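You operate a simulated robot arm through the tools that you are given. There is no shell and no other tool. Be economical: measure what you need, move in short steps, check, and stop when the job is done.

You run a simulated robot arm. Do the job below in one go: nothing can be reset, and whatever is moved stays where it is left.

Task
Put the vial on a white foot on the top of the packing table away on the top of the deep bench. Then fetch the orange sponge and set it on the top of the deep bench. Then open the right kiln bench drawer, take the green pad on the top of the packing table and put it away in the inside of the right kiln bench drawer, then shut the drawer. Then put the small white bead on the top of the packing table away on the top of the cooling rack. Then take the small blue box and leave it on the white tile. Then lift the blanket box lid open. The order counts. Set down upright: vial on a white foot.

It is judged by the outcome, as a careful person would: the job done as asked, and still so three seconds after it is handed in. It fails if anything else is knocked over, pushed out of place, dropped, spilled or broken. A push-on lid holds only when it is set on centred and level and pressed home; a screw cap is set on level and turned clockwise until tight. Flat cloth is picked up by pressing the open fingertips on it (5 to 10 N) and closing them slowly along it; thin cloth reads only 2 to 8 mm in the jaws.

Robot
A 7-joint arm with a two-finger gripper on a trunk, on a base that drives. Base frame: it is fixed to the floor where the robot stands at the start and does not move with it; the origin is under the middle of the robot, x ahead of it, y to its left, z up; the surface under the hand at the start is at about z = 850. Readings come in mm, rad, newtons and seconds.
With the tool pointing down near the work surface it reaches from about 320 to 800 mm from the robot's upright axis, wherever it stands. Its first joint turns from -2.897 to 2.897 rad. Places, roughly: blanket box lid [-1700, -3500, 1000]; green pad (15x7x3 cm) [400, 300, 900]; inside of the right kiln bench drawer [-1600, -2100, 700]; orange sponge (5x7x4 cm) [400, 200, 400]; right kiln bench drawer [-1600, -2100, 700]; small blue box (8x15x5 cm) [400, 0, 900]; small white bead (3x3x2 cm) [300, 300, 900]; top of the cooling rack [-1700, -1700, 900]; top of the deep bench [-2300, 400, 800]; vial on a white foot (5x5x8 cm) [500, 200, 900]; white tile (15x15x1 cm) [400, 600, 900]. Payload 2.45 kg.
The TCP is the grasp point between the finger pads, 27 mm short of the fingertips. In the tool frame z runs along the fingers and y along their closing line. The gripper opens to 80 mm. The gripper's body begins 54 mm behind the TCP.
Orientation is told as [roll, pitch, yaw] about the base's x, y, z axes, in that order, counted from this pose: with the fingers straight down and closing along the base's y, the tool's x points along the base's -x, its y along +y and its z along -z.

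Tools
- The arm moves only by the tool step_arm. Its argument "commands" is a list of rows, each a list of 7 numbers: the shift along the tool's x, y, z in mm, then the turn, a rotation vector about the tool's x, y, z in rad, then the finger opening in mm, from 0 to 80. In form: [[dx, dy, dz, wx, wy, wz, fingers], ...]. A call has 1 to 10 rows; each row shifts and turns the commanded pose from where the row before left it, along the tool's axes as they then stand. Each row takes 0.2 s and may step no farther than 50 mm and 0.15 rad from the row before; otherwise, or with a gripper value out of range, the whole call is refused. A pose out of reach is approached as far as the arm can. The call stops where the force on the tool passes 40 N (or 10 N more than at its start, if that is more) or the arm is blocked; 0.2 s more then pass. Each finger travels about 153 mm/s and halts on what it meets, pressing with about 32 N; the grip force reading is that of the motor and also rises with nothing between the fingers. The clock runs only during rows and for 0.2 s after the last one: add rows that do not move to give the fingers time. It gives the time, the measured TCP pose, the force on the tool (base axes), the opening and the grip force at its end, in the units of the frame above (readings bear some noise), with the torque about the TCP (base axes, N m) and any sound that the robot's microphone picked up.
- Cameras (640 x 400 px; columns grow to the right, rows downward): "scene" is now at [41, 179.9, 1620.5]; the picture's right is [0.55, -0.84, 0.00], its down [-0.72, -0.47, -0.50] and it looks along [0.42, 0.28, -0.86] (base axes); focal length 268 px, centre (320, 200). "wrist" rides on the gripper at [63, 12, -79] in the tool frame; the picture's right is [-0.19, 0.98, 0.00], its down [-0.72, -0.14, -0.68] and it looks along [-0.67, -0.13, 0.73] (tool axes); focal length 226 px, centre (320, 200). There is no depth. A picture from a camera that has moved, and an enlarged one, comes with that camera's place and axes in the base frame and with its lens. The place of the scene camera against the robot may be out by one fixed shift of up to 18 mm in any direction.
- get_image(camera): a new picture of that camera. It takes no simulated time.
- raise_lower(by): slides the trunk up (or, below 0, down) by that many mm; the arm and the scene camera ride with it, the base frame stays. It gives what a move gives, with no picture.
- drive_base(legs): drives the robot by 1 to 6 legs, each [ahead, turn to the left] in mm and rad, along the robot's own axes; the way and the turn of a leg run together, so that a leg with both is an arc; at most 1500 mm and 3.142 rad a leg. The arm and the cameras ride along, it lands a little off, and it stops where it bumps. It gives what a move gives.
- aim_head(pan, tilt): turns the head with the scene camera to pan (to the left, within 2.094 rad either way) and tilt (down, from -0.506 to 1.204), counted from straight ahead of the robot. It gives what a move gives.
- zoom(camera, box): a new picture of the part [left, top, right, bottom] of that camera's present view, enlarged. It takes no simulated time.
- sign_off(): hands the job in; it is judged then, once.

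Work in short steps. Places have to be worked out from the pictures, the camera data and where the tool is seen: move nearer, look again, correct. Check each grasp and each placing, and mend what went wrong. You have 196 turns and 166 pictures in all, those below and enlarged ones among them. Open the gripper and draw the arm clear of the work before you hand the job in, unless the task says otherwise; then end with one line.

The tools are called as name(argument=value, ...) on one line, values as JSON. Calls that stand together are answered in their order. step_arm: Moves the arm, as the interface text tells. Its arguments: {"type":"object","properties":{"commands":{"type":"array","items":{"type":"array","items":{"type":"number"}}}},"required":["commands"]} The other tools are called the same way: raise_lower (by) slides the trunk up or down; drive_base (legs) drives the base; aim_head (pan, tilt) turns the head that bears the scene camera; get_image (camera) takes a picture; zoom (camera, box) takes an enlarged picture of a part of a camera's view; sign_off () hands the job in.

At the start:

```text
t: 0.0
ee_pos: [279.2, 331.7, 1082.0]
ee_rot: [0.001, 0.0, 0.007]
ft_force: [-0.1, -0.1, 0.2]
ft_torque: [0.02, -0.02, 0.0]
width: 79.9
grip_force: 0.1
trunk travel left (down, up): [-250.0, 290.0]
robot x, y, heading: [0.9, 1.4, 0.0]
head pan, tilt: [0.59, 1.049]
```

scene: 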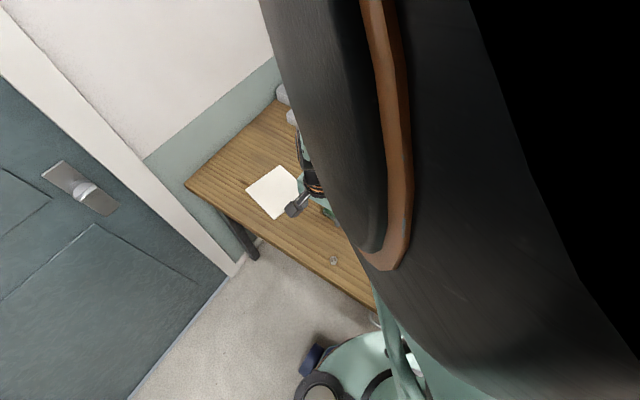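
wrist: 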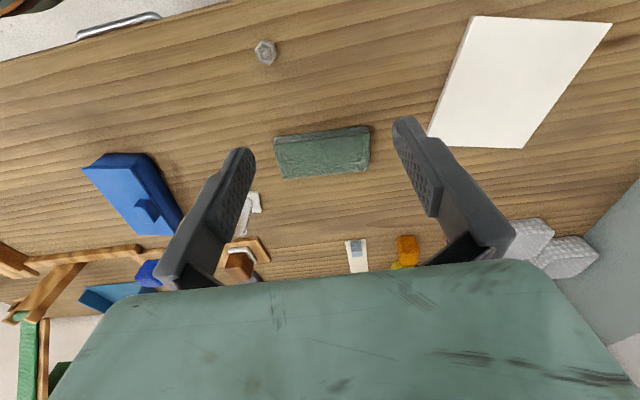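

The wrist camera shows the table with several items. I'll enlarge it to identify them.

zoom(camera="wrist", box=[0, 130, 240, 330])

zoom(camera="wrist", box=[200, 20, 440, 280])

```text
2.00 times, centred on (120, 230) of wrist
camera zoom: at [214.1, 343.6, 1162.9], right [0.18, 0.98, 0.0], down [0.72, -0.13, 0.68], along [0.67, -0.13, -0.73], focal length 452 px, centre (720, 140)
```

zoom: 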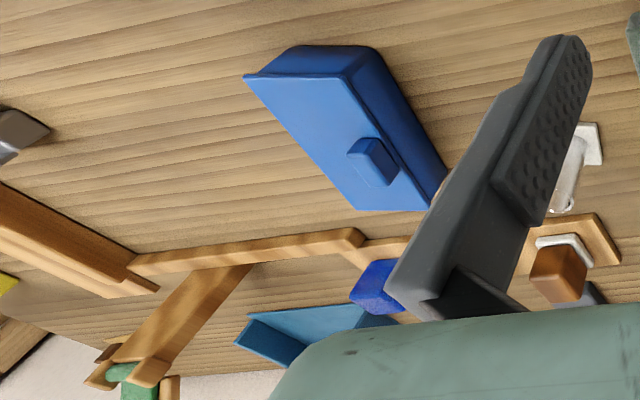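

```text
1.54 times, centred on (320, 150) of wrist
camera zoom: at [214.1, 343.6, 1162.9], right [0.18, 0.98, 0.0], down [0.72, -0.13, 0.68], along [0.67, -0.13, -0.73], focal length 348 px, centre (320, 277)
```

zoom: 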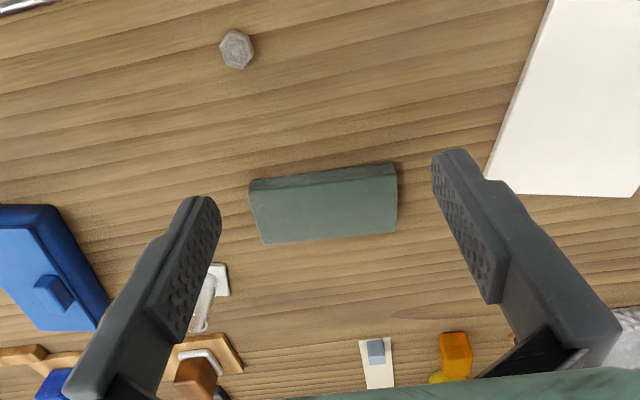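

I'll move the arm right and up so that both cameras see the table better.

step_arm(commands=[[0, -40, -30, 0, 0, 0, 80], [0, -50, -20, 0, 0, 0, 80], [0, -50, 0, 0, 0, 0, 80], [0, -50, 0, 0, 0, 0, 80], [0, -50, 0, 0, 0, 0, 80], [0, -50, 0, 0, 0, 0, 80], [0, -50, 0, 0, 0, 0, 80]])

get_image(camera="scene")

get_image(camera="wrist")

```text
refused: row 2 steps farther than a row can; nothing moved
```

```text
161 pictures are left
camera scene: at [41.0, 179.9, 1620.5], right [0.55, -0.84, 0.0], down [-0.72, -0.47, -0.5], along [0.42, 0.28, -0.86], focal length 268 px, centre (320, 200)
```

scene: 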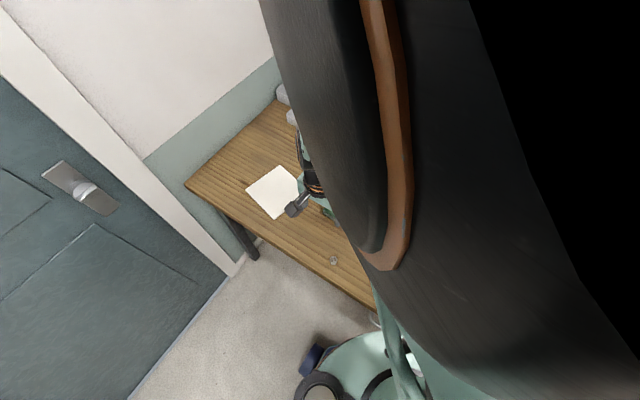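

```text
160 pictures are left
camera wrist: at [214.1, 343.6, 1162.9], right [0.18, 0.98, 0.0], down [0.72, -0.13, 0.68], along [0.67, -0.13, -0.73], focal length 226 px, centre (320, 200)
```

wrist: 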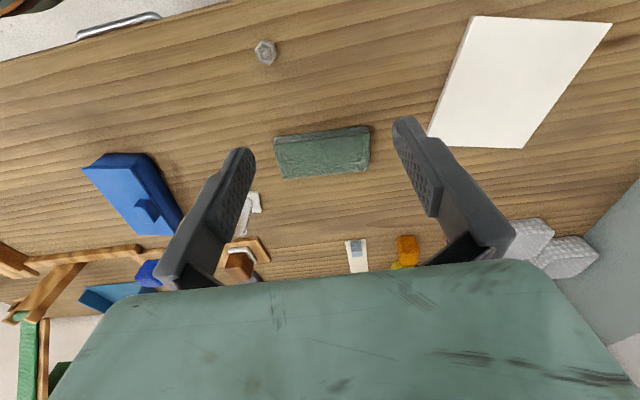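

Resending with smaller rows.

step_arm(commands=[[0, -40, -25, 0, 0, 0, 80], [0, -40, -25, 0, 0, 0, 80], [0, -50, 0, 0, 0, 0, 80], [0, -50, 0, 0, 0, 0, 80], [0, -50, 0, 0, 0, 0, 80], [0, -50, 0, 0, 0, 0, 80], [0, -50, 0, 0, 0, 0, 80], [0, -50, 0, 0, 0, 0, 80]])

get_image(camera="scene")

get_image(camera="wrist")

```text
t: 0.7
ee_pos: [272.1, 216.5, 1077.1]
ee_rot: [-0.144, 0.095, -0.013]
ft_force: [0.8, 0.1, 0.6]
ft_torque: [-0.02, 0.01, -0.03]
width: 79.9
grip_force: 0.0
trunk travel left (down, up): [-250.0, 290.0]
robot x, y, heading: [-1.6, -3.2, -0.003]
head pan, tilt: [0.59, 1.049]
stopped in row 3: the arm was blocked; the commanded pose is now the measured one
```

```text
159 pictures are left
camera scene: at [60.1, 166.8, 1633.1], right [0.29, -0.96, 0.0], down [-0.73, -0.22, -0.65], along [0.62, 0.18, -0.76], focal length 268 px, centre (320, 200)
```

scene: 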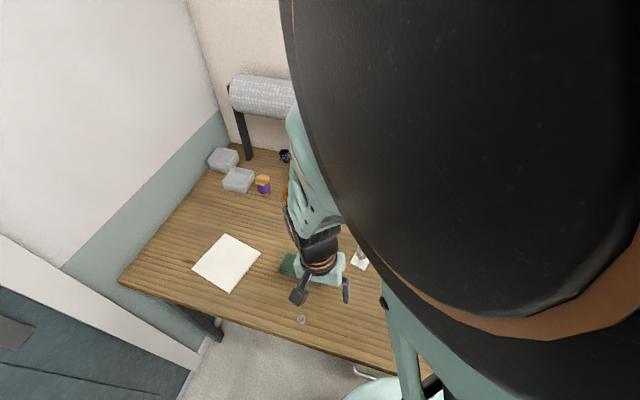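

```text
158 pictures are left
camera wrist: at [215.9, 241.9, 1160.3], right [0.19, 0.97, -0.16], down [0.78, -0.05, 0.62], along [0.6, -0.24, -0.77], focal length 226 px, centre (320, 200)
```

wrist: 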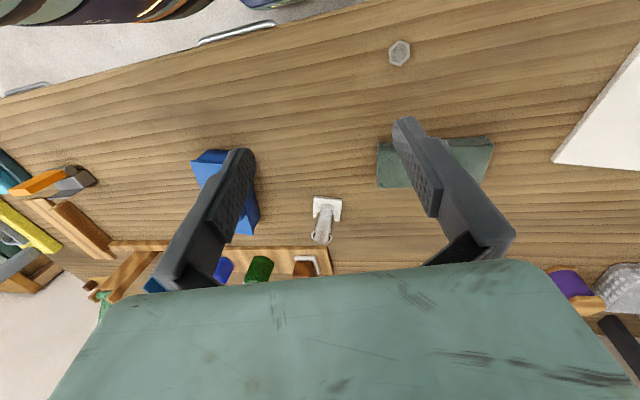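

The elbow bumped the head because the arm is folded. I'll level the tool and extend forward so the elbow drops away from the head.

step_arm(commands=[[-40, 20, 0, -0.07, -0.045, 0, 80], [-45, 0, 0, -0.07, -0.045, 0, 80], [-45, 0, -5, 0, 0, 0, 80], [-45, 0, 0, 0, 0, 0, 80]])

get_image(camera="scene")

```text
t: 1.7
ee_pos: [448.8, 240.4, 1083.4]
ee_rot: [0.012, -0.005, 0.0]
ft_force: [0.0, -0.3, 0.3]
ft_torque: [-0.01, 0.02, -0.01]
width: 80.0
grip_force: 0.1
trunk travel left (down, up): [-250.0, 290.0]
robot x, y, heading: [-1.9, -3.9, 0.003]
head pan, tilt: [0.59, 1.049]
```

```text
157 pictures are left
camera scene: at [41.3, 180.0, 1620.0], right [0.56, -0.83, 0.0], down [-0.72, -0.48, -0.5], along [0.41, 0.28, -0.87], focal length 268 px, centre (320, 200)
```

scene: 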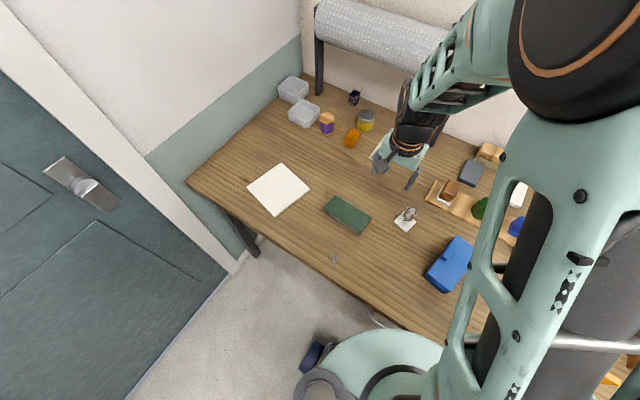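

Clear view now. Zoom on the vial and surroundings, and look for the sponge lower down.

zoom(camera="scene", box=[300, 140, 480, 270])

get_image(camera="wrist")

```text
3.08 times, centred on (390, 205) of scene
camera zoom: at [41.3, 180.0, 1620.0], right [0.56, -0.83, 0.0], down [-0.72, -0.48, -0.5], along [0.41, 0.28, -0.87], focal length 826 px, centre (105, 185)
```

zoom: 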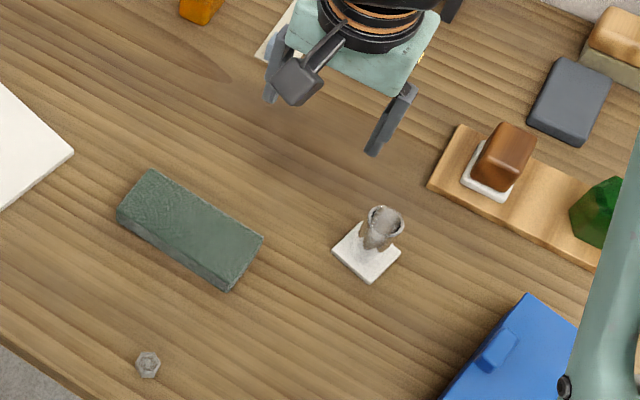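

```text
155 pictures are left
camera wrist: at [384.5, 251.2, 1164.7], right [0.19, 0.98, 0.01], down [0.71, -0.15, 0.68], along [0.67, -0.12, -0.73], focal length 226 px, centre (320, 200)
```

wrist: 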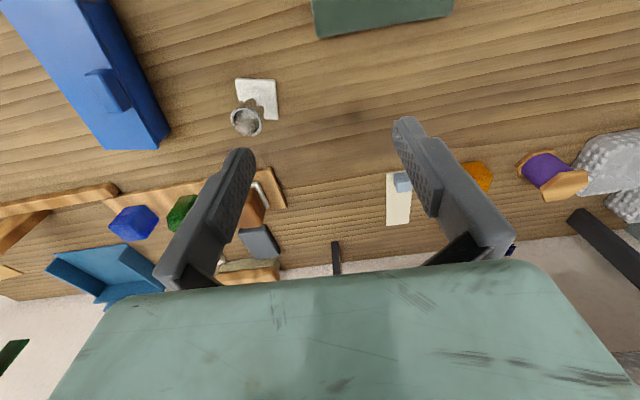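

The vial stands upright with its foot around (470,155). I'll move above it and look closely.

step_arm(commands=[[-5, -40, 0, 0, 0, 0, 80], [-10, -40, 0, 0, 0, 0, 80], [0, 0, 45, 0, 0, 0, 80], [0, 0, 40, 0, 0, 0, 80]])

get_image(camera="wrist")

zoom(camera="scene", box=[340, 160, 480, 260])

```text
t: 2.7
ee_pos: [462.4, 158.8, 994.9]
ee_rot: [0.014, -0.005, -0.001]
ft_force: [1.4, -0.9, 0.3]
ft_torque: [-0.01, -0.03, -0.01]
width: 80.0
grip_force: 0.0
trunk travel left (down, up): [-250.0, 290.0]
robot x, y, heading: [0.6, 0.6, -0.003]
head pan, tilt: [0.59, 1.049]
```

```text
154 pictures are left
camera wrist: at [399.1, 171.1, 1075.6], right [0.19, 0.98, 0.01], down [0.71, -0.15, 0.68], along [0.67, -0.12, -0.73], focal length 226 px, centre (320, 200)
```

wrist: 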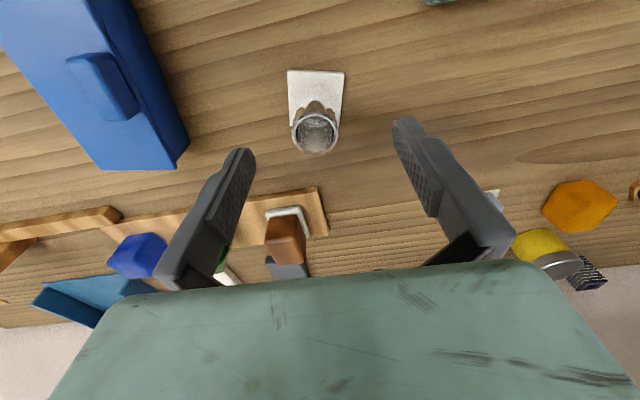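

```text
4.00 times, centred on (410, 210) of scene
camera zoom: at [41.5, 180.4, 1619.9], right [0.56, -0.83, 0.0], down [-0.72, -0.48, -0.5], along [0.41, 0.28, -0.87], focal length 1073 px, centre (-40, 160)
```

zoom: 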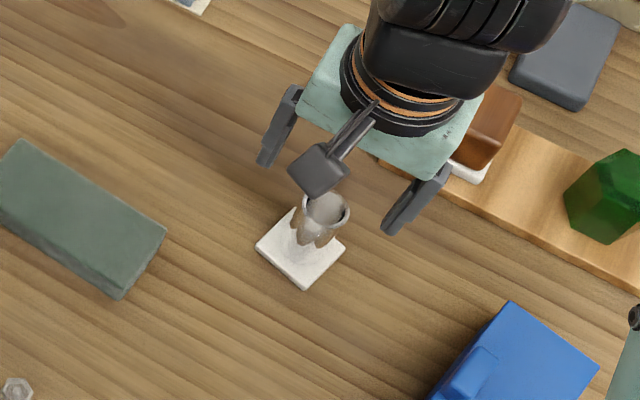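

Vial axis at about (470.5,156.5), top near z≈930. Align and descend to z≈905, then close gently.

step_arm(commands=[[-8, -2, 0, -0.012, 0, 0, 80], [0, 0, 40, 0, 0, 0, 80], [0, 0, 30, 0, 0, 0, 80], [0, 0, 20, 0, 0, 0, 80], [0, 0, 0, 0, 0, 0, 80]])

get_image(camera="wrist")

```text
t: 3.9
ee_pos: [469.6, 160.8, 907.0]
ee_rot: [0.023, -0.004, 0.001]
ft_force: [0.0, 0.4, 0.3]
ft_torque: [0.03, -0.02, 0.02]
width: 80.1
grip_force: 0.1
trunk travel left (down, up): [-250.0, 290.0]
robot x, y, heading: [-0.4, -0.6, 0.0]
head pan, tilt: [0.59, 1.049]
```

```text
152 pictures are left
camera wrist: at [406.6, 170.3, 987.6], right [0.19, 0.98, 0.03], down [0.71, -0.16, 0.68], along [0.67, -0.11, -0.73], focal length 226 px, centre (320, 200)
```

wrist: 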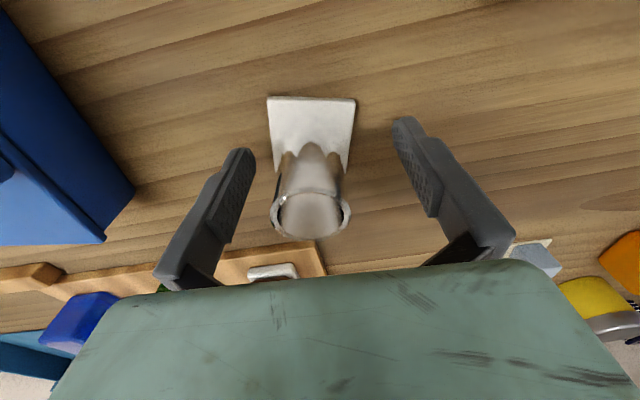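

The hand is about 4 mm left of the vial; I'll center, level the roll, and close slowly.

step_arm(commands=[[0, -4, 0, 0.022, 0, 0, 80], [0, 0, 0, 0, 0, 0, 60], [0, 0, 0, 0, 0, 0, 40], [0, 0, 0, 0, 0, 0, 34], [0, 0, 0, 0, 0, 0, 28], [0, 0, 0, 0, 0, 0, 22]])

get_image(camera="wrist")

```text
t: 5.3
ee_pos: [469.5, 156.4, 907.3]
ee_rot: [0.003, -0.006, -0.001]
ft_force: [0.5, 0.3, -0.2]
ft_torque: [0.02, -0.03, -0.01]
width: 30.6
grip_force: 31.9
trunk travel left (down, up): [-250.0, 290.0]
robot x, y, heading: [-2.2, -1.7, 0.003]
head pan, tilt: [0.59, 1.049]
```

```text
151 pictures are left
camera wrist: at [406.4, 168.8, 986.4], right [0.19, 0.98, 0.0], down [0.71, -0.14, 0.68], along [0.67, -0.13, -0.73], focal length 226 px, centre (320, 200)
```

wrist: 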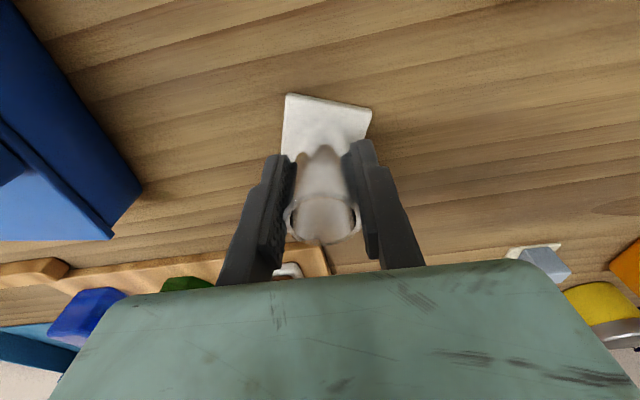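

Gripped (30.6 mm). Lift, then check.

step_arm(commands=[[0, 0, -10, 0, 0, 0, 20], [0, 0, -20, 0, 0, 0, 20], [0, 0, -40, 0, 0, 0, 20], [0, 0, -40, 0, 0, 0, 20], [0, 0, -40, 0, 0, 0, 20], [0, 0, -40, 0, 0, 0, 20]])

get_image(camera="wrist")

```text
t: 6.7
ee_pos: [468.4, 158.5, 1093.5]
ee_rot: [0.003, -0.004, -0.001]
ft_force: [-0.8, 0.0, 0.2]
ft_torque: [-0.04, 0.0, -0.01]
width: 30.6
grip_force: 32.0
trunk travel left (down, up): [-250.0, 290.0]
robot x, y, heading: [1.3, -5.9, 0.002]
head pan, tilt: [0.59, 1.049]
```

```text
150 pictures are left
camera wrist: at [404.1, 169.9, 1175.4], right [0.19, 0.98, 0.0], down [0.71, -0.14, 0.68], along [0.67, -0.13, -0.73], focal length 226 px, centre (320, 200)
```

wrist: 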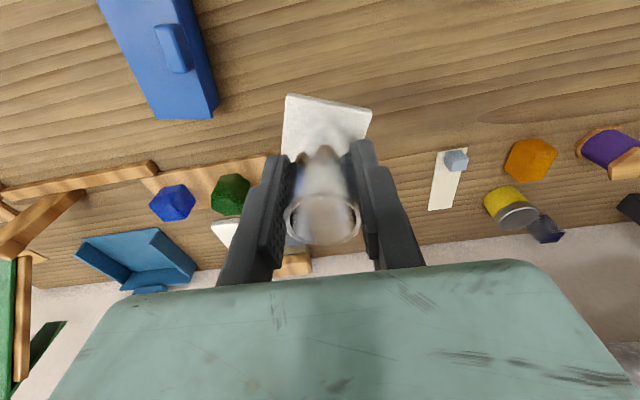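

Held. Now survey the room behind: pan the head both ways.

aim_head(pan=2.09, tilt=0.35)

get_image(camera="scene")

aim_head(pan=-2.09, tilt=0.35)

get_image(camera="scene")

```text
t: 8.3
ee_pos: [469.4, 158.4, 1094.4]
ee_rot: [0.004, -0.005, 0.001]
ft_force: [0.3, -0.4, -0.8]
ft_torque: [0.0, 0.03, -0.03]
width: 30.6
grip_force: 31.8
trunk travel left (down, up): [-250.0, 290.0]
robot x, y, heading: [2.3, -0.5, 0.002]
head pan, tilt: [2.089, 0.351]
```

```text
149 pictures are left
camera scene: at [-60.9, 223.9, 1678.2], right [0.87, 0.49, 0.0], down [0.17, -0.3, -0.94], along [-0.46, 0.82, -0.34], focal length 268 px, centre (320, 200)
```

scene: 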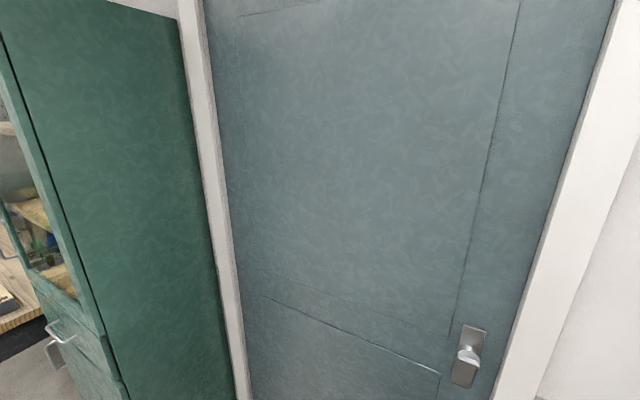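

```text
t: 11.7
ee_pos: [468.3, 158.8, 1093.8]
ee_rot: [0.003, -0.006, 0.0]
ft_force: [0.4, -0.4, -0.5]
ft_torque: [-0.02, -0.05, 0.0]
width: 30.6
grip_force: 32.0
trunk travel left (down, up): [-250.0, 290.0]
robot x, y, heading: [-1.8, -1.3, -0.003]
head pan, tilt: [-2.089, 0.351]
```

```text
148 pictures are left
camera scene: at [-61.0, 62.1, 1678.2], right [-0.87, 0.5, 0.0], down [0.17, 0.3, -0.94], along [-0.47, -0.82, -0.34], focal length 268 px, centre (320, 200)
```

scene: 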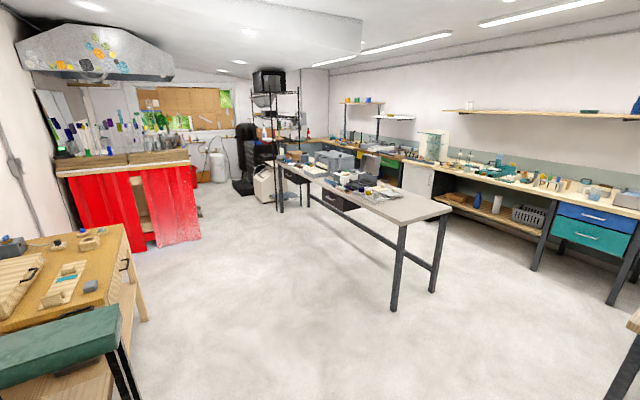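

Drive back 600 mm to clear the packing table, then look toward the deep bench with pan left and back at the table for the sponge.

drive_base(legs=[[-700, 0]])

aim_head(pan=0.0, tilt=0.6)

get_image(camera="scene")

aim_head(pan=2.09, tilt=0.45)

get_image(camera="scene")

```text
t: 15.6
ee_pos: [-247.0, 158.2, 1094.0]
ee_rot: [0.005, -0.005, 0.003]
ft_force: [0.1, 0.1, -1.2]
ft_torque: [-0.03, 0.02, 0.0]
width: 30.6
grip_force: 32.1
trunk travel left (down, up): [-250.0, 290.0]
robot x, y, heading: [-716.6, -1.4, 0.004]
head pan, tilt: [-2.089, 0.351]
```

```text
t: 17.6
ee_pos: [-247.7, 157.4, 1093.9]
ee_rot: [0.002, -0.006, 0.004]
ft_force: [0.5, -0.9, -1.3]
ft_torque: [0.0, 0.03, 0.05]
width: 30.5
grip_force: 32.1
trunk travel left (down, up): [-250.0, 290.0]
robot x, y, heading: [-714.0, -3.6, 0.002]
head pan, tilt: [0.0, 0.6]
```

```text
147 pictures are left
camera scene: at [-642.0, 141.8, 1655.4], right [0.0, -1.0, 0.0], down [-0.57, 0.0, -0.82], along [0.82, 0.0, -0.57], focal length 268 px, centre (320, 200)
```

scene: 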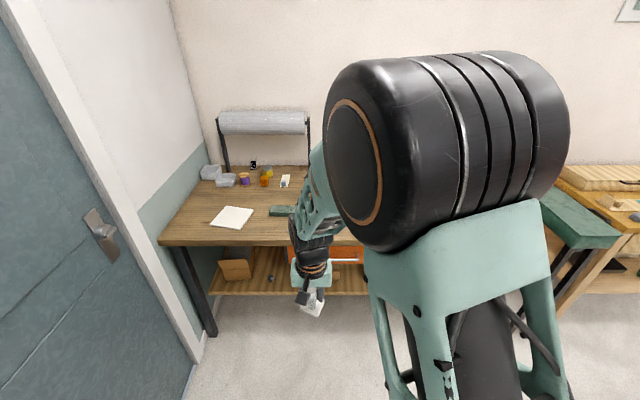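

```text
t: 19.6
ee_pos: [-245.7, 159.2, 1095.4]
ee_rot: [0.004, -0.005, 0.005]
ft_force: [0.7, 0.5, -0.3]
ft_torque: [0.0, -0.01, 0.02]
width: 30.5
grip_force: 31.7
trunk travel left (down, up): [-250.0, 290.0]
robot x, y, heading: [-717.8, 0.1, 0.009]
head pan, tilt: [2.089, 0.45]
```

```text
146 pictures are left
camera scene: at [-776.2, 221.1, 1669.0], right [0.87, 0.5, 0.0], down [0.22, -0.38, -0.9], along [-0.45, 0.78, -0.44], focal length 268 px, centre (320, 200)
```

scene: 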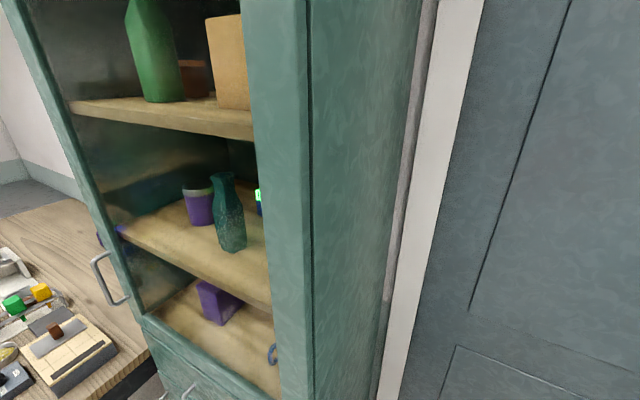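

The sponge is on the lower shelf under the packing table. The deep bench lies beyond the green cabinet; I'll turn right toward it and look.

drive_base(legs=[[0, -2.6]])

aim_head(pan=-0.5, tilt=0.45)

get_image(camera="scene")

```text
t: 22.0
ee_pos: [-223.7, -69.9, 1093.2]
ee_rot: [0.003, -0.003, -0.462]
ft_force: [-0.6, 0.6, -0.8]
ft_torque: [-0.02, -0.03, -0.01]
width: 30.3
grip_force: 32.5
trunk travel left (down, up): [-250.0, 290.0]
robot x, y, heading: [-714.7, -5.0, -0.457]
head pan, tilt: [2.089, 0.45]
stopped in leg 1: the robot was blocked; the commanded pose is now the measured one
```

```text
t: 24.3
ee_pos: [-222.3, -69.7, 1094.1]
ee_rot: [0.004, -0.004, -0.463]
ft_force: [-0.7, -0.9, -0.4]
ft_torque: [-0.02, -0.06, 0.0]
width: 30.3
grip_force: 32.0
trunk travel left (down, up): [-250.0, 290.0]
robot x, y, heading: [-711.4, -2.3, -0.453]
head pan, tilt: [-0.499, 0.45]
```

```text
145 pictures are left
camera scene: at [-611.3, 59.9, 1669.0], right [-0.82, -0.58, 0.0], down [-0.25, 0.36, -0.9], along [0.52, -0.74, -0.44], focal length 268 px, centre (320, 200)
```

scene: 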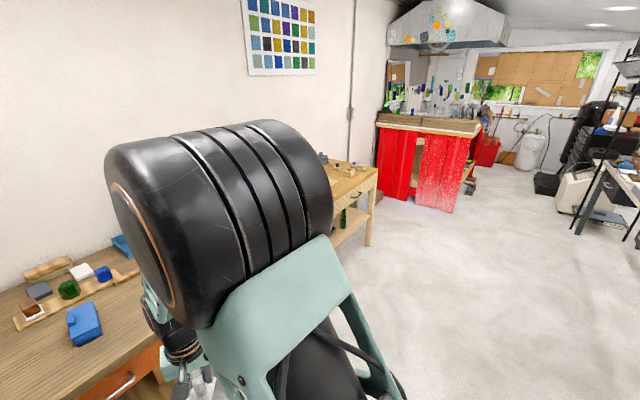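

Turn was blocked. Look at the robot's left and right surroundings, tilted down.

aim_head(pan=2.0, tilt=0.9)

get_image(camera="scene")

get_image(camera="wrist")

aim_head(pan=-1.6, tilt=0.9)

get_image(camera="scene")

```text
t: 26.6
ee_pos: [-221.9, -69.7, 1094.4]
ee_rot: [0.003, -0.005, -0.463]
ft_force: [0.7, -0.5, 0.3]
ft_torque: [0.0, 0.02, -0.03]
width: 30.3
grip_force: 31.6
trunk travel left (down, up): [-250.0, 290.0]
robot x, y, heading: [-712.4, -0.3, -0.459]
head pan, tilt: [2.0, 0.901]
```

```text
144 pictures are left
camera scene: at [-662.2, 210.4, 1630.7], right [1.0, -0.03, 0.0], down [-0.02, -0.78, -0.62], along [0.02, 0.62, -0.78], focal length 268 px, centre (320, 200)
```

scene: 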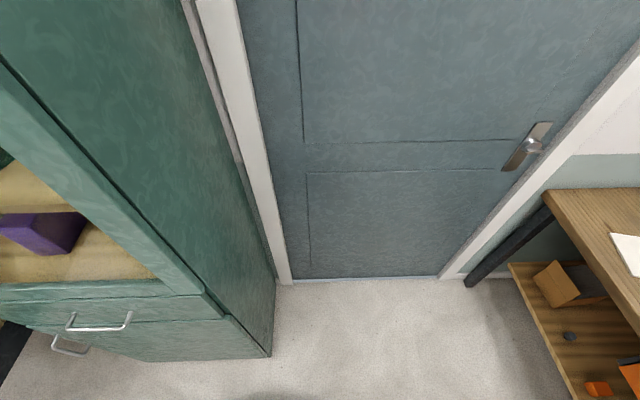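

```text
143 pictures are left
camera wrist: at [-274.7, -30.8, 1174.8], right [0.61, 0.79, 0.0], down [0.58, -0.45, 0.68], along [0.54, -0.42, -0.73], focal length 226 px, centre (320, 200)
```

wrist: 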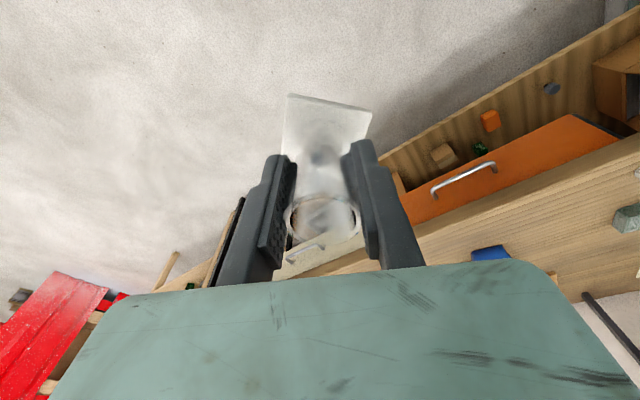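

```text
t: 29.6
ee_pos: [-222.8, -70.6, 1094.0]
ee_rot: [0.004, -0.004, -0.463]
ft_force: [-0.2, 0.6, -1.1]
ft_torque: [-0.04, 0.01, -0.05]
width: 30.6
grip_force: 31.8
trunk travel left (down, up): [-250.0, 290.0]
robot x, y, heading: [-715.0, -7.6, -0.458]
head pan, tilt: [-1.6, 0.901]
```

```text
142 pictures are left
camera scene: at [-699.6, 68.2, 1630.7], right [-0.88, 0.47, 0.0], down [0.37, 0.69, -0.62], along [-0.29, -0.55, -0.78], focal length 268 px, centre (320, 200)
```

scene: 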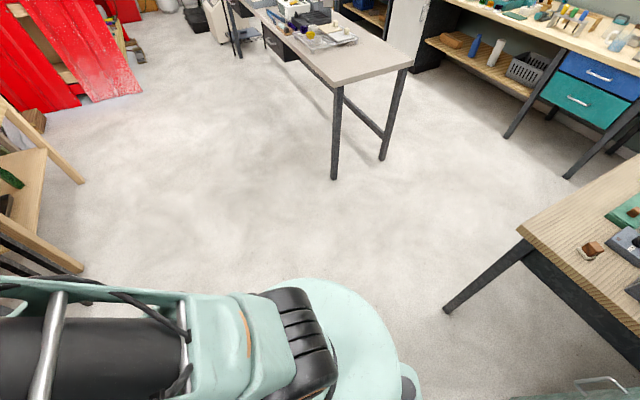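

Nothing obvious is in the way; try turning again in a smaller amount.

drive_base(legs=[[0, -0.8]])

```text
t: 30.3
ee_pos: [-223.7, -70.2, 1093.7]
ee_rot: [0.004, -0.004, -0.463]
ft_force: [0.2, -0.3, -1.9]
ft_torque: [0.0, 0.0, -0.03]
width: 30.5
grip_force: 31.8
trunk travel left (down, up): [-250.0, 290.0]
robot x, y, heading: [-714.6, -3.8, -0.46]
head pan, tilt: [-1.6, 0.901]
stopped in leg 1: the robot was blocked; the commanded pose is now the measured one
```

Look down close around the base for the obstruction.

aim_head(pan=2.09, tilt=1.2)

get_image(camera="scene")

aim_head(pan=-0.6, tilt=1.0)

get_image(camera="scene")

```text
t: 33.4
ee_pos: [-223.6, -70.1, 1093.7]
ee_rot: [0.005, -0.004, -0.462]
ft_force: [0.5, 0.9, -1.3]
ft_torque: [0.02, 0.01, -0.03]
width: 30.7
grip_force: 31.9
trunk travel left (down, up): [-250.0, 290.0]
robot x, y, heading: [-713.1, -4.8, -0.458]
head pan, tilt: [2.089, 1.201]
```

```text
141 pictures are left
camera scene: at [-667.7, 190.8, 1610.8], right [1.0, 0.06, 0.0], down [0.06, -0.93, -0.36], along [-0.02, 0.36, -0.93], focal length 268 px, centre (320, 200)
```

scene: 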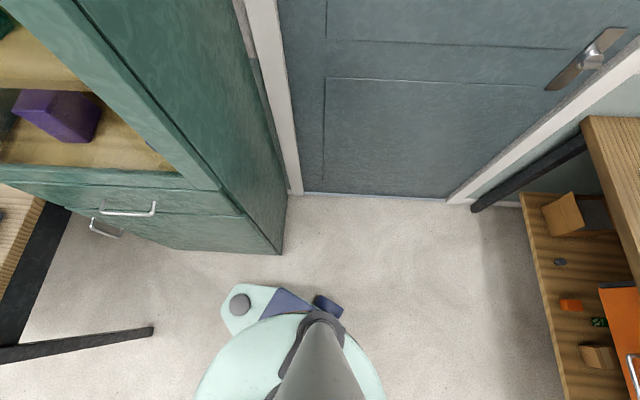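

```text
t: 35.8
ee_pos: [-222.2, -69.8, 1093.3]
ee_rot: [0.002, -0.003, -0.463]
ft_force: [0.2, -0.7, -0.5]
ft_torque: [0.0, 0.0, 0.02]
width: 30.1
grip_force: 32.1
trunk travel left (down, up): [-250.0, 290.0]
robot x, y, heading: [-712.4, -3.0, -0.458]
head pan, tilt: [-0.6, 1.0]
```

```text
140 pictures are left
camera scene: at [-630.1, 74.3, 1623.4], right [-0.87, -0.49, 0.0], down [-0.41, 0.73, -0.54], along [0.27, -0.47, -0.84], focal length 268 px, centre (320, 200)
```

scene: 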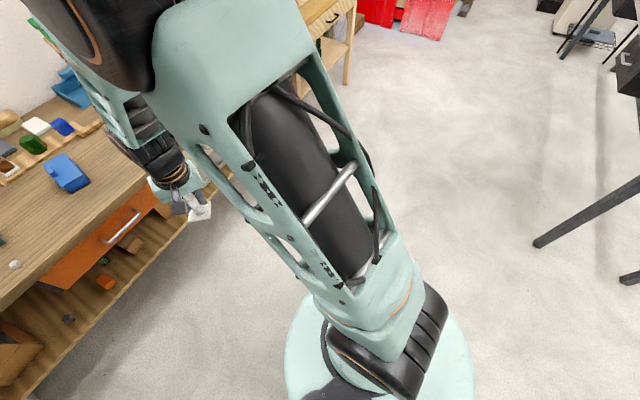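

I'll shift forward a little, away from the cabinet, and try the turn again.

drive_base(legs=[[200, 0], [0, -1.0]])

```text
t: 40.1
ee_pos: [-331.7, -546.4, 1095.5]
ee_rot: [0.004, -0.004, -1.486]
ft_force: [0.4, 0.7, -0.7]
ft_torque: [0.01, -0.02, -0.02]
width: 30.7
grip_force: 31.7
trunk travel left (down, up): [-250.0, 290.0]
robot x, y, heading: [-526.9, -95.7, -1.484]
head pan, tilt: [-0.6, 1.0]
```

Turning works now. Go forward to the aisle, then turn toward the deep bench and look.

drive_base(legs=[[480, 0], [0, -1.62], [900, 0]])

aim_head(pan=-0.9, tilt=0.5)

get_image(camera="scene")

```text
t: 51.5
ee_pos: [-1870.5, -760.9, 1093.7]
ee_rot: [0.002, -0.003, -3.129]
ft_force: [0.2, 0.3, -1.5]
ft_torque: [-0.01, -0.04, 0.0]
width: 30.6
grip_force: 32.0
trunk travel left (down, up): [-250.0, 290.0]
robot x, y, heading: [-1403.6, -596.6, -3.121]
head pan, tilt: [-0.6, 1.0]
```

```text
t: 52.4
ee_pos: [-1869.3, -760.5, 1093.8]
ee_rot: [0.003, -0.004, -3.13]
ft_force: [0.5, -0.7, -0.9]
ft_torque: [0.04, 0.02, -0.01]
width: 30.4
grip_force: 32.5
trunk travel left (down, up): [-250.0, 290.0]
robot x, y, heading: [-1403.2, -592.7, -3.123]
head pan, tilt: [-0.901, 0.499]
```

```text
139 pictures are left
camera scene: at [-1434.5, -660.4, 1664.4], right [0.77, 0.64, 0.0], down [0.31, -0.37, -0.88], along [-0.56, 0.68, -0.48], focal length 268 px, centre (320, 200)
```

scene: 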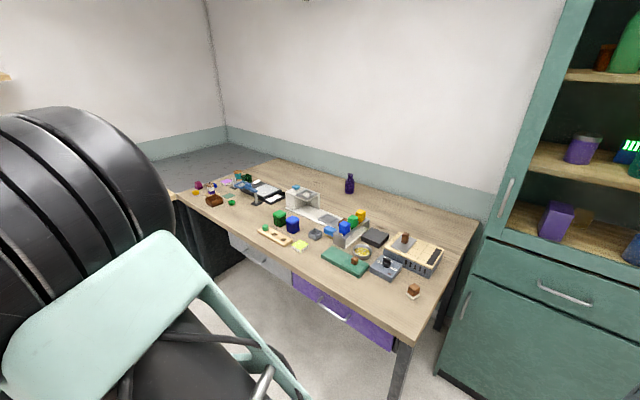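

There's free space on the deep bench's right front, around (-1770,60). Drive 300 further and face the bench.

drive_base(legs=[[300, 0], [0, -1.58]])

aim_head(pan=0.2, tilt=0.8)

get_image(camera="scene")

get_image(camera="wrist")

```text
t: 58.6
ee_pos: [-1839.9, -123.1, 1092.7]
ee_rot: [0.003, -0.003, 1.512]
ft_force: [0.1, 0.2, -0.9]
ft_torque: [0.0, -0.01, 0.02]
width: 30.8
grip_force: 32.0
trunk travel left (down, up): [-250.0, 290.0]
robot x, y, heading: [-1708.2, -599.6, 1.518]
head pan, tilt: [-0.901, 0.499]
```

```text
t: 59.9
ee_pos: [-1839.9, -124.0, 1092.9]
ee_rot: [0.006, -0.004, 1.509]
ft_force: [0.0, 0.2, -0.2]
ft_torque: [0.0, -0.03, 0.01]
width: 30.7
grip_force: 32.6
trunk travel left (down, up): [-250.0, 290.0]
robot x, y, heading: [-1708.2, -600.2, 1.517]
head pan, tilt: [0.201, 0.799]
```

```text
138 pictures are left
camera scene: at [-1858.0, -528.7, 1638.6], right [0.99, 0.15, 0.0], down [0.1, -0.71, -0.7], along [-0.1, 0.69, -0.72], focal length 268 px, centre (320, 200)
```

scene: 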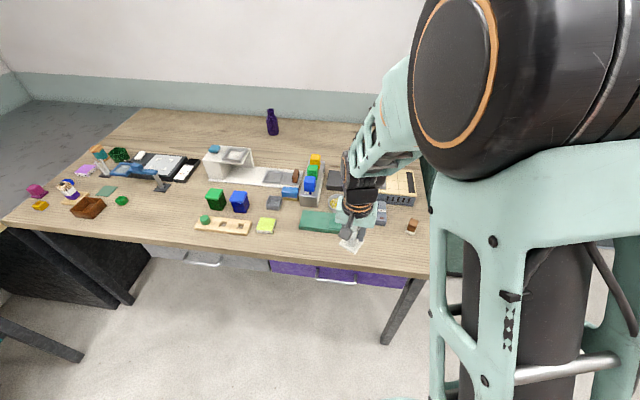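

```text
137 pictures are left
camera wrist: at [-1856.8, -186.4, 1174.7], right [-0.97, 0.25, 0.0], down [0.19, 0.71, 0.68], along [0.17, 0.66, -0.73], focal length 226 px, centre (320, 200)
```

wrist: 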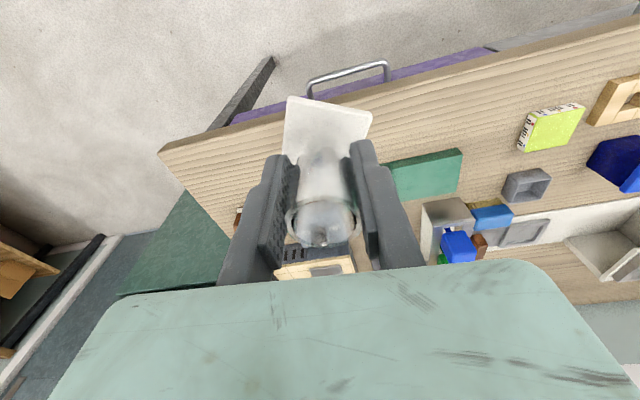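

Front strip at (-1760,30) is clear. Move over there and partly lower.

step_arm(commands=[[-35, -16, 0, 0, 0, 0, 20], [-35, -16, 0, 0, 0, 0, 20], [-35, -16, 0, 0, 0, 0, 20], [-35, -16, 0, 0, 0, 0, 20], [-18, -7, 20, 0, 0, 0, 20], [0, 0, 40, 0, 0, 0, 20], [0, 0, 40, 0, 0, 0, 20], [0, 0, 30, 0, 0, 0, 20]])

get_image(camera="scene")

get_image(camera="wrist")

```text
t: 61.7
ee_pos: [-1761.5, 32.6, 962.1]
ee_rot: [0.004, -0.004, 1.509]
ft_force: [0.7, 1.0, -0.6]
ft_torque: [-0.01, 0.02, -0.05]
width: 30.3
grip_force: 31.8
trunk travel left (down, up): [-250.0, 290.0]
robot x, y, heading: [-1711.9, -601.9, 1.517]
head pan, tilt: [0.201, 0.799]
```

```text
136 pictures are left
camera scene: at [-1858.1, -528.2, 1638.5], right [0.99, 0.15, 0.0], down [0.1, -0.71, -0.7], along [-0.1, 0.69, -0.72], focal length 268 px, centre (320, 200)
```

scene: 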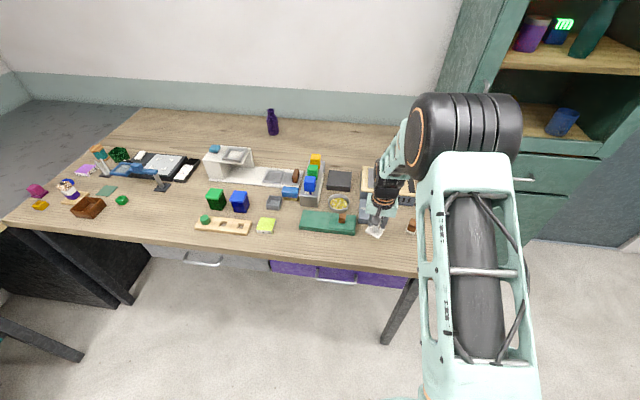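

```text
135 pictures are left
camera wrist: at [-1777.8, -31.1, 1044.4], right [-0.97, 0.25, 0.0], down [0.19, 0.71, 0.68], along [0.17, 0.66, -0.73], focal length 226 px, centre (320, 200)
```

wrist: 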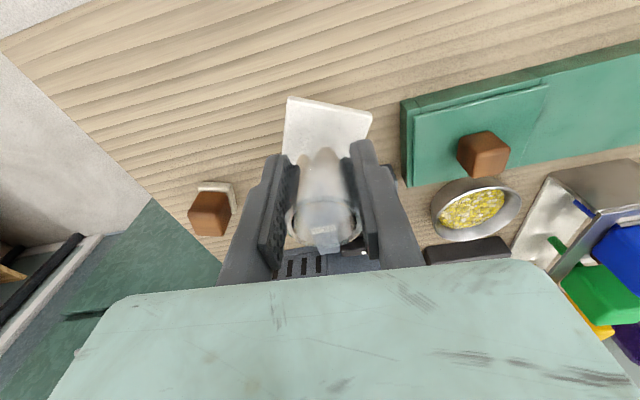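

Clear all around. Descend to just above, then in small steps until contact.

step_arm(commands=[[0, 0, 40, 0, 0, 0, 20], [0, 0, 35, 0, 0, 0, 20], [0, 0, 10, 0, 0, 0, 20], [0, 0, 0, 0, 0, 0, 20]])

get_image(camera="wrist")

```text
t: 62.6
ee_pos: [-1760.0, 33.1, 885.6]
ee_rot: [0.003, -0.009, 1.51]
ft_force: [0.4, -3.6, 14.9]
ft_torque: [-0.13, -0.37, -0.11]
width: 30.6
grip_force: 31.6
trunk travel left (down, up): [-250.0, 290.0]
robot x, y, heading: [-1706.1, -601.9, 1.514]
head pan, tilt: [0.201, 0.799]
stopped in row 4: the force on the tool passed its limit at 74 N (the readings are from after the stop); the commanded pose is now the measured one
```

```text
134 pictures are left
camera wrist: at [-1776.6, -30.7, 965.7], right [-0.97, 0.25, 0.01], down [0.19, 0.7, 0.69], along [0.17, 0.67, -0.72], focal length 226 px, centre (320, 200)
```

wrist: 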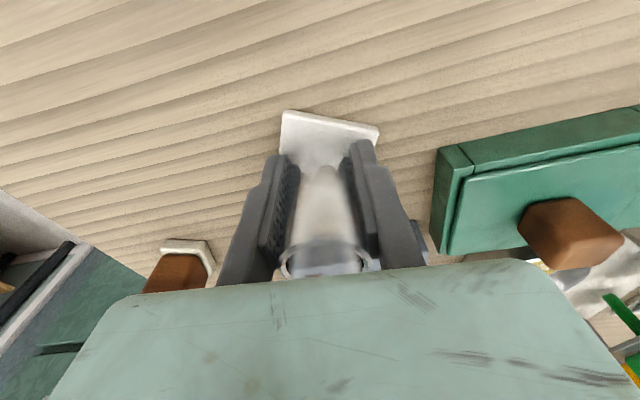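

Contact at TCP z≈885. Release gently.

step_arm(commands=[[0, 0, -1, 0, 0, 0, 20], [0, 0, 0, 0, 0, 0, 30], [0, 0, 0, 0, 0, 0, 34], [0, 0, 0, 0, 0, 0, 45], [0, 0, 0, 0, 0, 0, 60], [0, 0, 0, 0, 0, 0, 70]])

get_image(camera="wrist")

```text
t: 64.0
ee_pos: [-1758.8, 32.5, 887.8]
ee_rot: [0.003, -0.015, 1.509]
ft_force: [-2.6, 0.0, 37.2]
ft_torque: [0.11, 0.09, 0.07]
width: 51.4
grip_force: 0.1
trunk travel left (down, up): [-250.0, 290.0]
robot x, y, heading: [-1704.0, -602.2, 1.516]
head pan, tilt: [0.201, 0.799]
```

```text
133 pictures are left
camera wrist: at [-1776.3, -30.9, 967.6], right [-0.97, 0.25, 0.01], down [0.19, 0.7, 0.69], along [0.17, 0.67, -0.72], focal length 226 px, centre (320, 200)
```

wrist: 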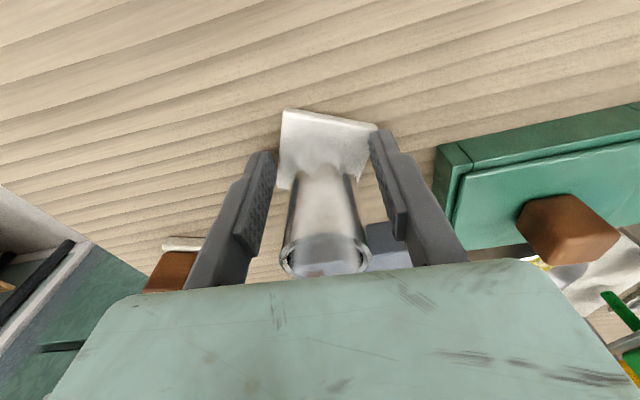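

Upward force remains: the fingertips may be pressing on the foot. Raise a little, then finish opening.

step_arm(commands=[[0, 0, -2, 0, 0, 0, 52], [0, 0, -2, 0, 0, 0, 52], [0, 0, -2, 0, 0, 0, 52]])

get_image(camera="wrist")

```text
t: 64.8
ee_pos: [-1760.3, 33.2, 888.9]
ee_rot: [0.004, -0.008, 1.51]
ft_force: [-0.2, 0.7, -0.8]
ft_torque: [-0.02, -0.01, -0.02]
width: 51.8
grip_force: 0.0
trunk travel left (down, up): [-250.0, 290.0]
robot x, y, heading: [-1708.3, -599.3, 1.518]
head pan, tilt: [0.201, 0.799]
```

```text
132 pictures are left
camera wrist: at [-1776.5, -30.2, 969.8], right [-0.97, 0.25, 0.0], down [0.19, 0.7, 0.69], along [0.17, 0.66, -0.73], focal length 226 px, centre (320, 200)
```

wrist: 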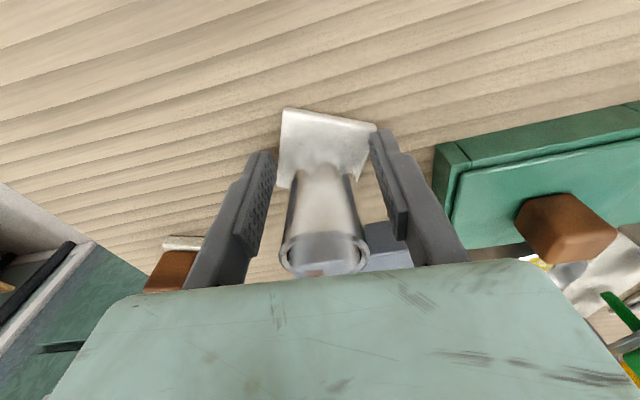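

Force is gone. Open fully and rise.

step_arm(commands=[[0, 0, 0, 0, 0, 0, 75], [0, 0, 0, 0, 0, 0, 80], [0, 0, -20, 0, 0, 0, 80], [0, 0, -40, 0, 0, 0, 80], [0, 0, -40, 0, 0, 0, 80], [0, 0, -40, 0, 0, 0, 80]])

get_image(camera="wrist")

zoom(camera="scene", box=[300, 150, 440, 260])

```text
t: 66.2
ee_pos: [-1760.5, 30.5, 1029.4]
ee_rot: [0.003, -0.01, 1.51]
ft_force: [0.3, 0.2, 1.1]
ft_torque: [0.01, 0.01, 0.0]
width: 80.3
grip_force: 0.0
trunk travel left (down, up): [-250.0, 290.0]
robot x, y, heading: [-1711.1, -598.1, 1.52]
head pan, tilt: [0.201, 0.799]
```

```text
131 pictures are left
camera wrist: at [-1776.8, -33.6, 1109.6], right [-0.97, 0.25, 0.01], down [0.19, 0.7, 0.69], along [0.17, 0.67, -0.73], focal length 226 px, centre (320, 200)
```

wrist: 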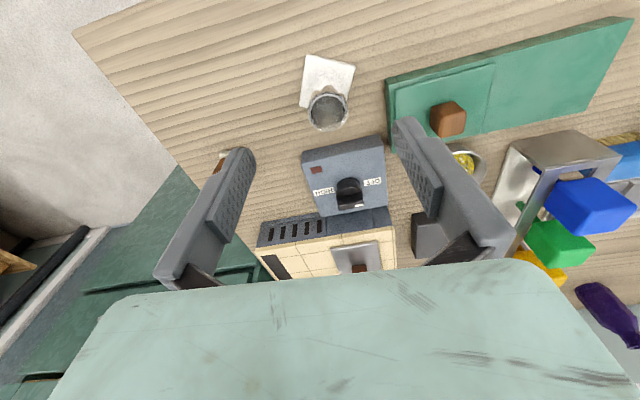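

```text
3.64 times, centred on (370, 205) of scene
camera zoom: at [-1858.0, -529.1, 1638.6], right [0.99, 0.15, 0.0], down [0.1, -0.71, -0.7], along [-0.1, 0.69, -0.72], focal length 976 px, centre (138, 182)
```

zoom: 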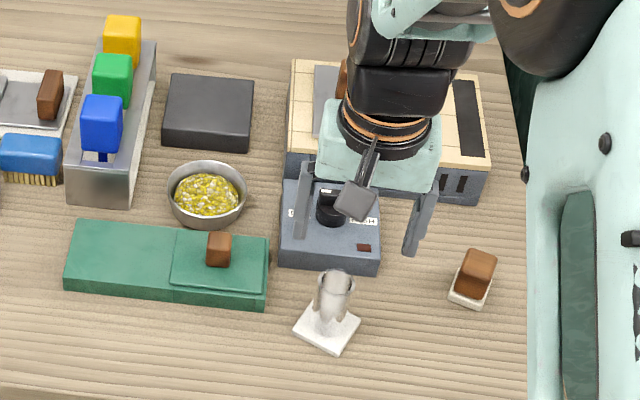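

The vial stands upright on the bench. Retract the arm and raise it before driving back for the sponge.

step_arm(commands=[[0, 0, -40, 0, 0, 0, 80], [40, 0, -20, 0, 0, 0, 80], [45, 0, 0, 0, 0, 0, 80], [45, 0, 0, 0, 0, 0, 80], [20, 0, 0, 0, 0, 0, 80]])

drive_base(legs=[[0, -1.517], [710, 0], [0, 0.751], [1026, 0], [0, -0.751]])

aim_head(pan=0.3, tilt=0.9)

get_image(camera="scene")

get_image(camera="wrist")

```text
t: 67.4
ee_pos: [-1770.2, -121.2, 1089.0]
ee_rot: [0.003, -0.011, 1.511]
ft_force: [-1.0, -0.4, -0.6]
ft_torque: [0.03, 0.02, 0.01]
width: 79.9
grip_force: 0.1
trunk travel left (down, up): [-250.0, 290.0]
robot x, y, heading: [-1709.2, -604.2, 1.515]
head pan, tilt: [0.201, 0.799]
```

```text
t: 84.1
ee_pos: [273.1, 79.3, 1087.9]
ee_rot: [0.001, -0.009, -0.078]
ft_force: [-0.5, 0.6, 0.4]
ft_torque: [0.0, -0.01, 0.0]
width: 80.3
grip_force: 0.1
trunk travel left (down, up): [-250.0, 290.0]
robot x, y, heading: [-207.9, 31.1, -0.072]
head pan, tilt: [0.201, 0.799]
```

```text
t: 84.8
ee_pos: [272.3, 80.0, 1088.5]
ee_rot: [0.004, -0.008, -0.077]
ft_force: [0.0, 0.2, -0.6]
ft_torque: [-0.01, 0.0, -0.01]
width: 79.9
grip_force: 0.0
trunk travel left (down, up): [-250.0, 290.0]
robot x, y, heading: [-209.9, 27.1, -0.068]
head pan, tilt: [0.3, 0.901]
```

```text
129 pictures are left
camera scene: at [-139.6, 190.6, 1630.7], right [0.22, -0.97, 0.0], down [-0.76, -0.18, -0.62], along [0.61, 0.14, -0.78], focal length 268 px, centre (320, 200)
```

scene: 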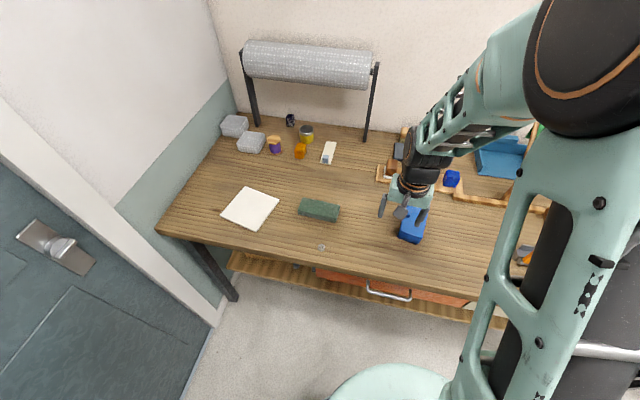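

```text
128 pictures are left
camera wrist: at [208.9, 96.6, 1168.4], right [0.27, 0.96, 0.01], down [0.7, -0.2, 0.69], along [0.66, -0.18, -0.73], focal length 226 px, centre (320, 200)
```

wrist: 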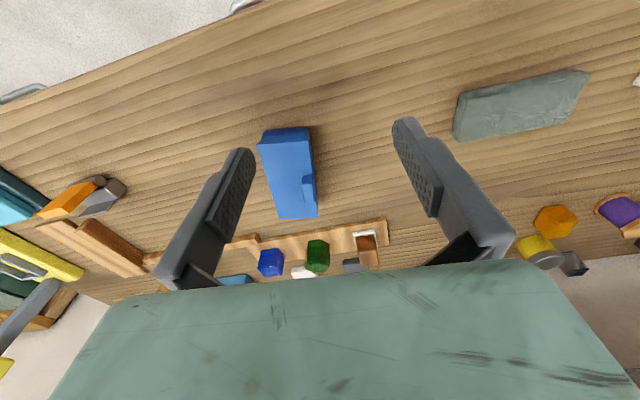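

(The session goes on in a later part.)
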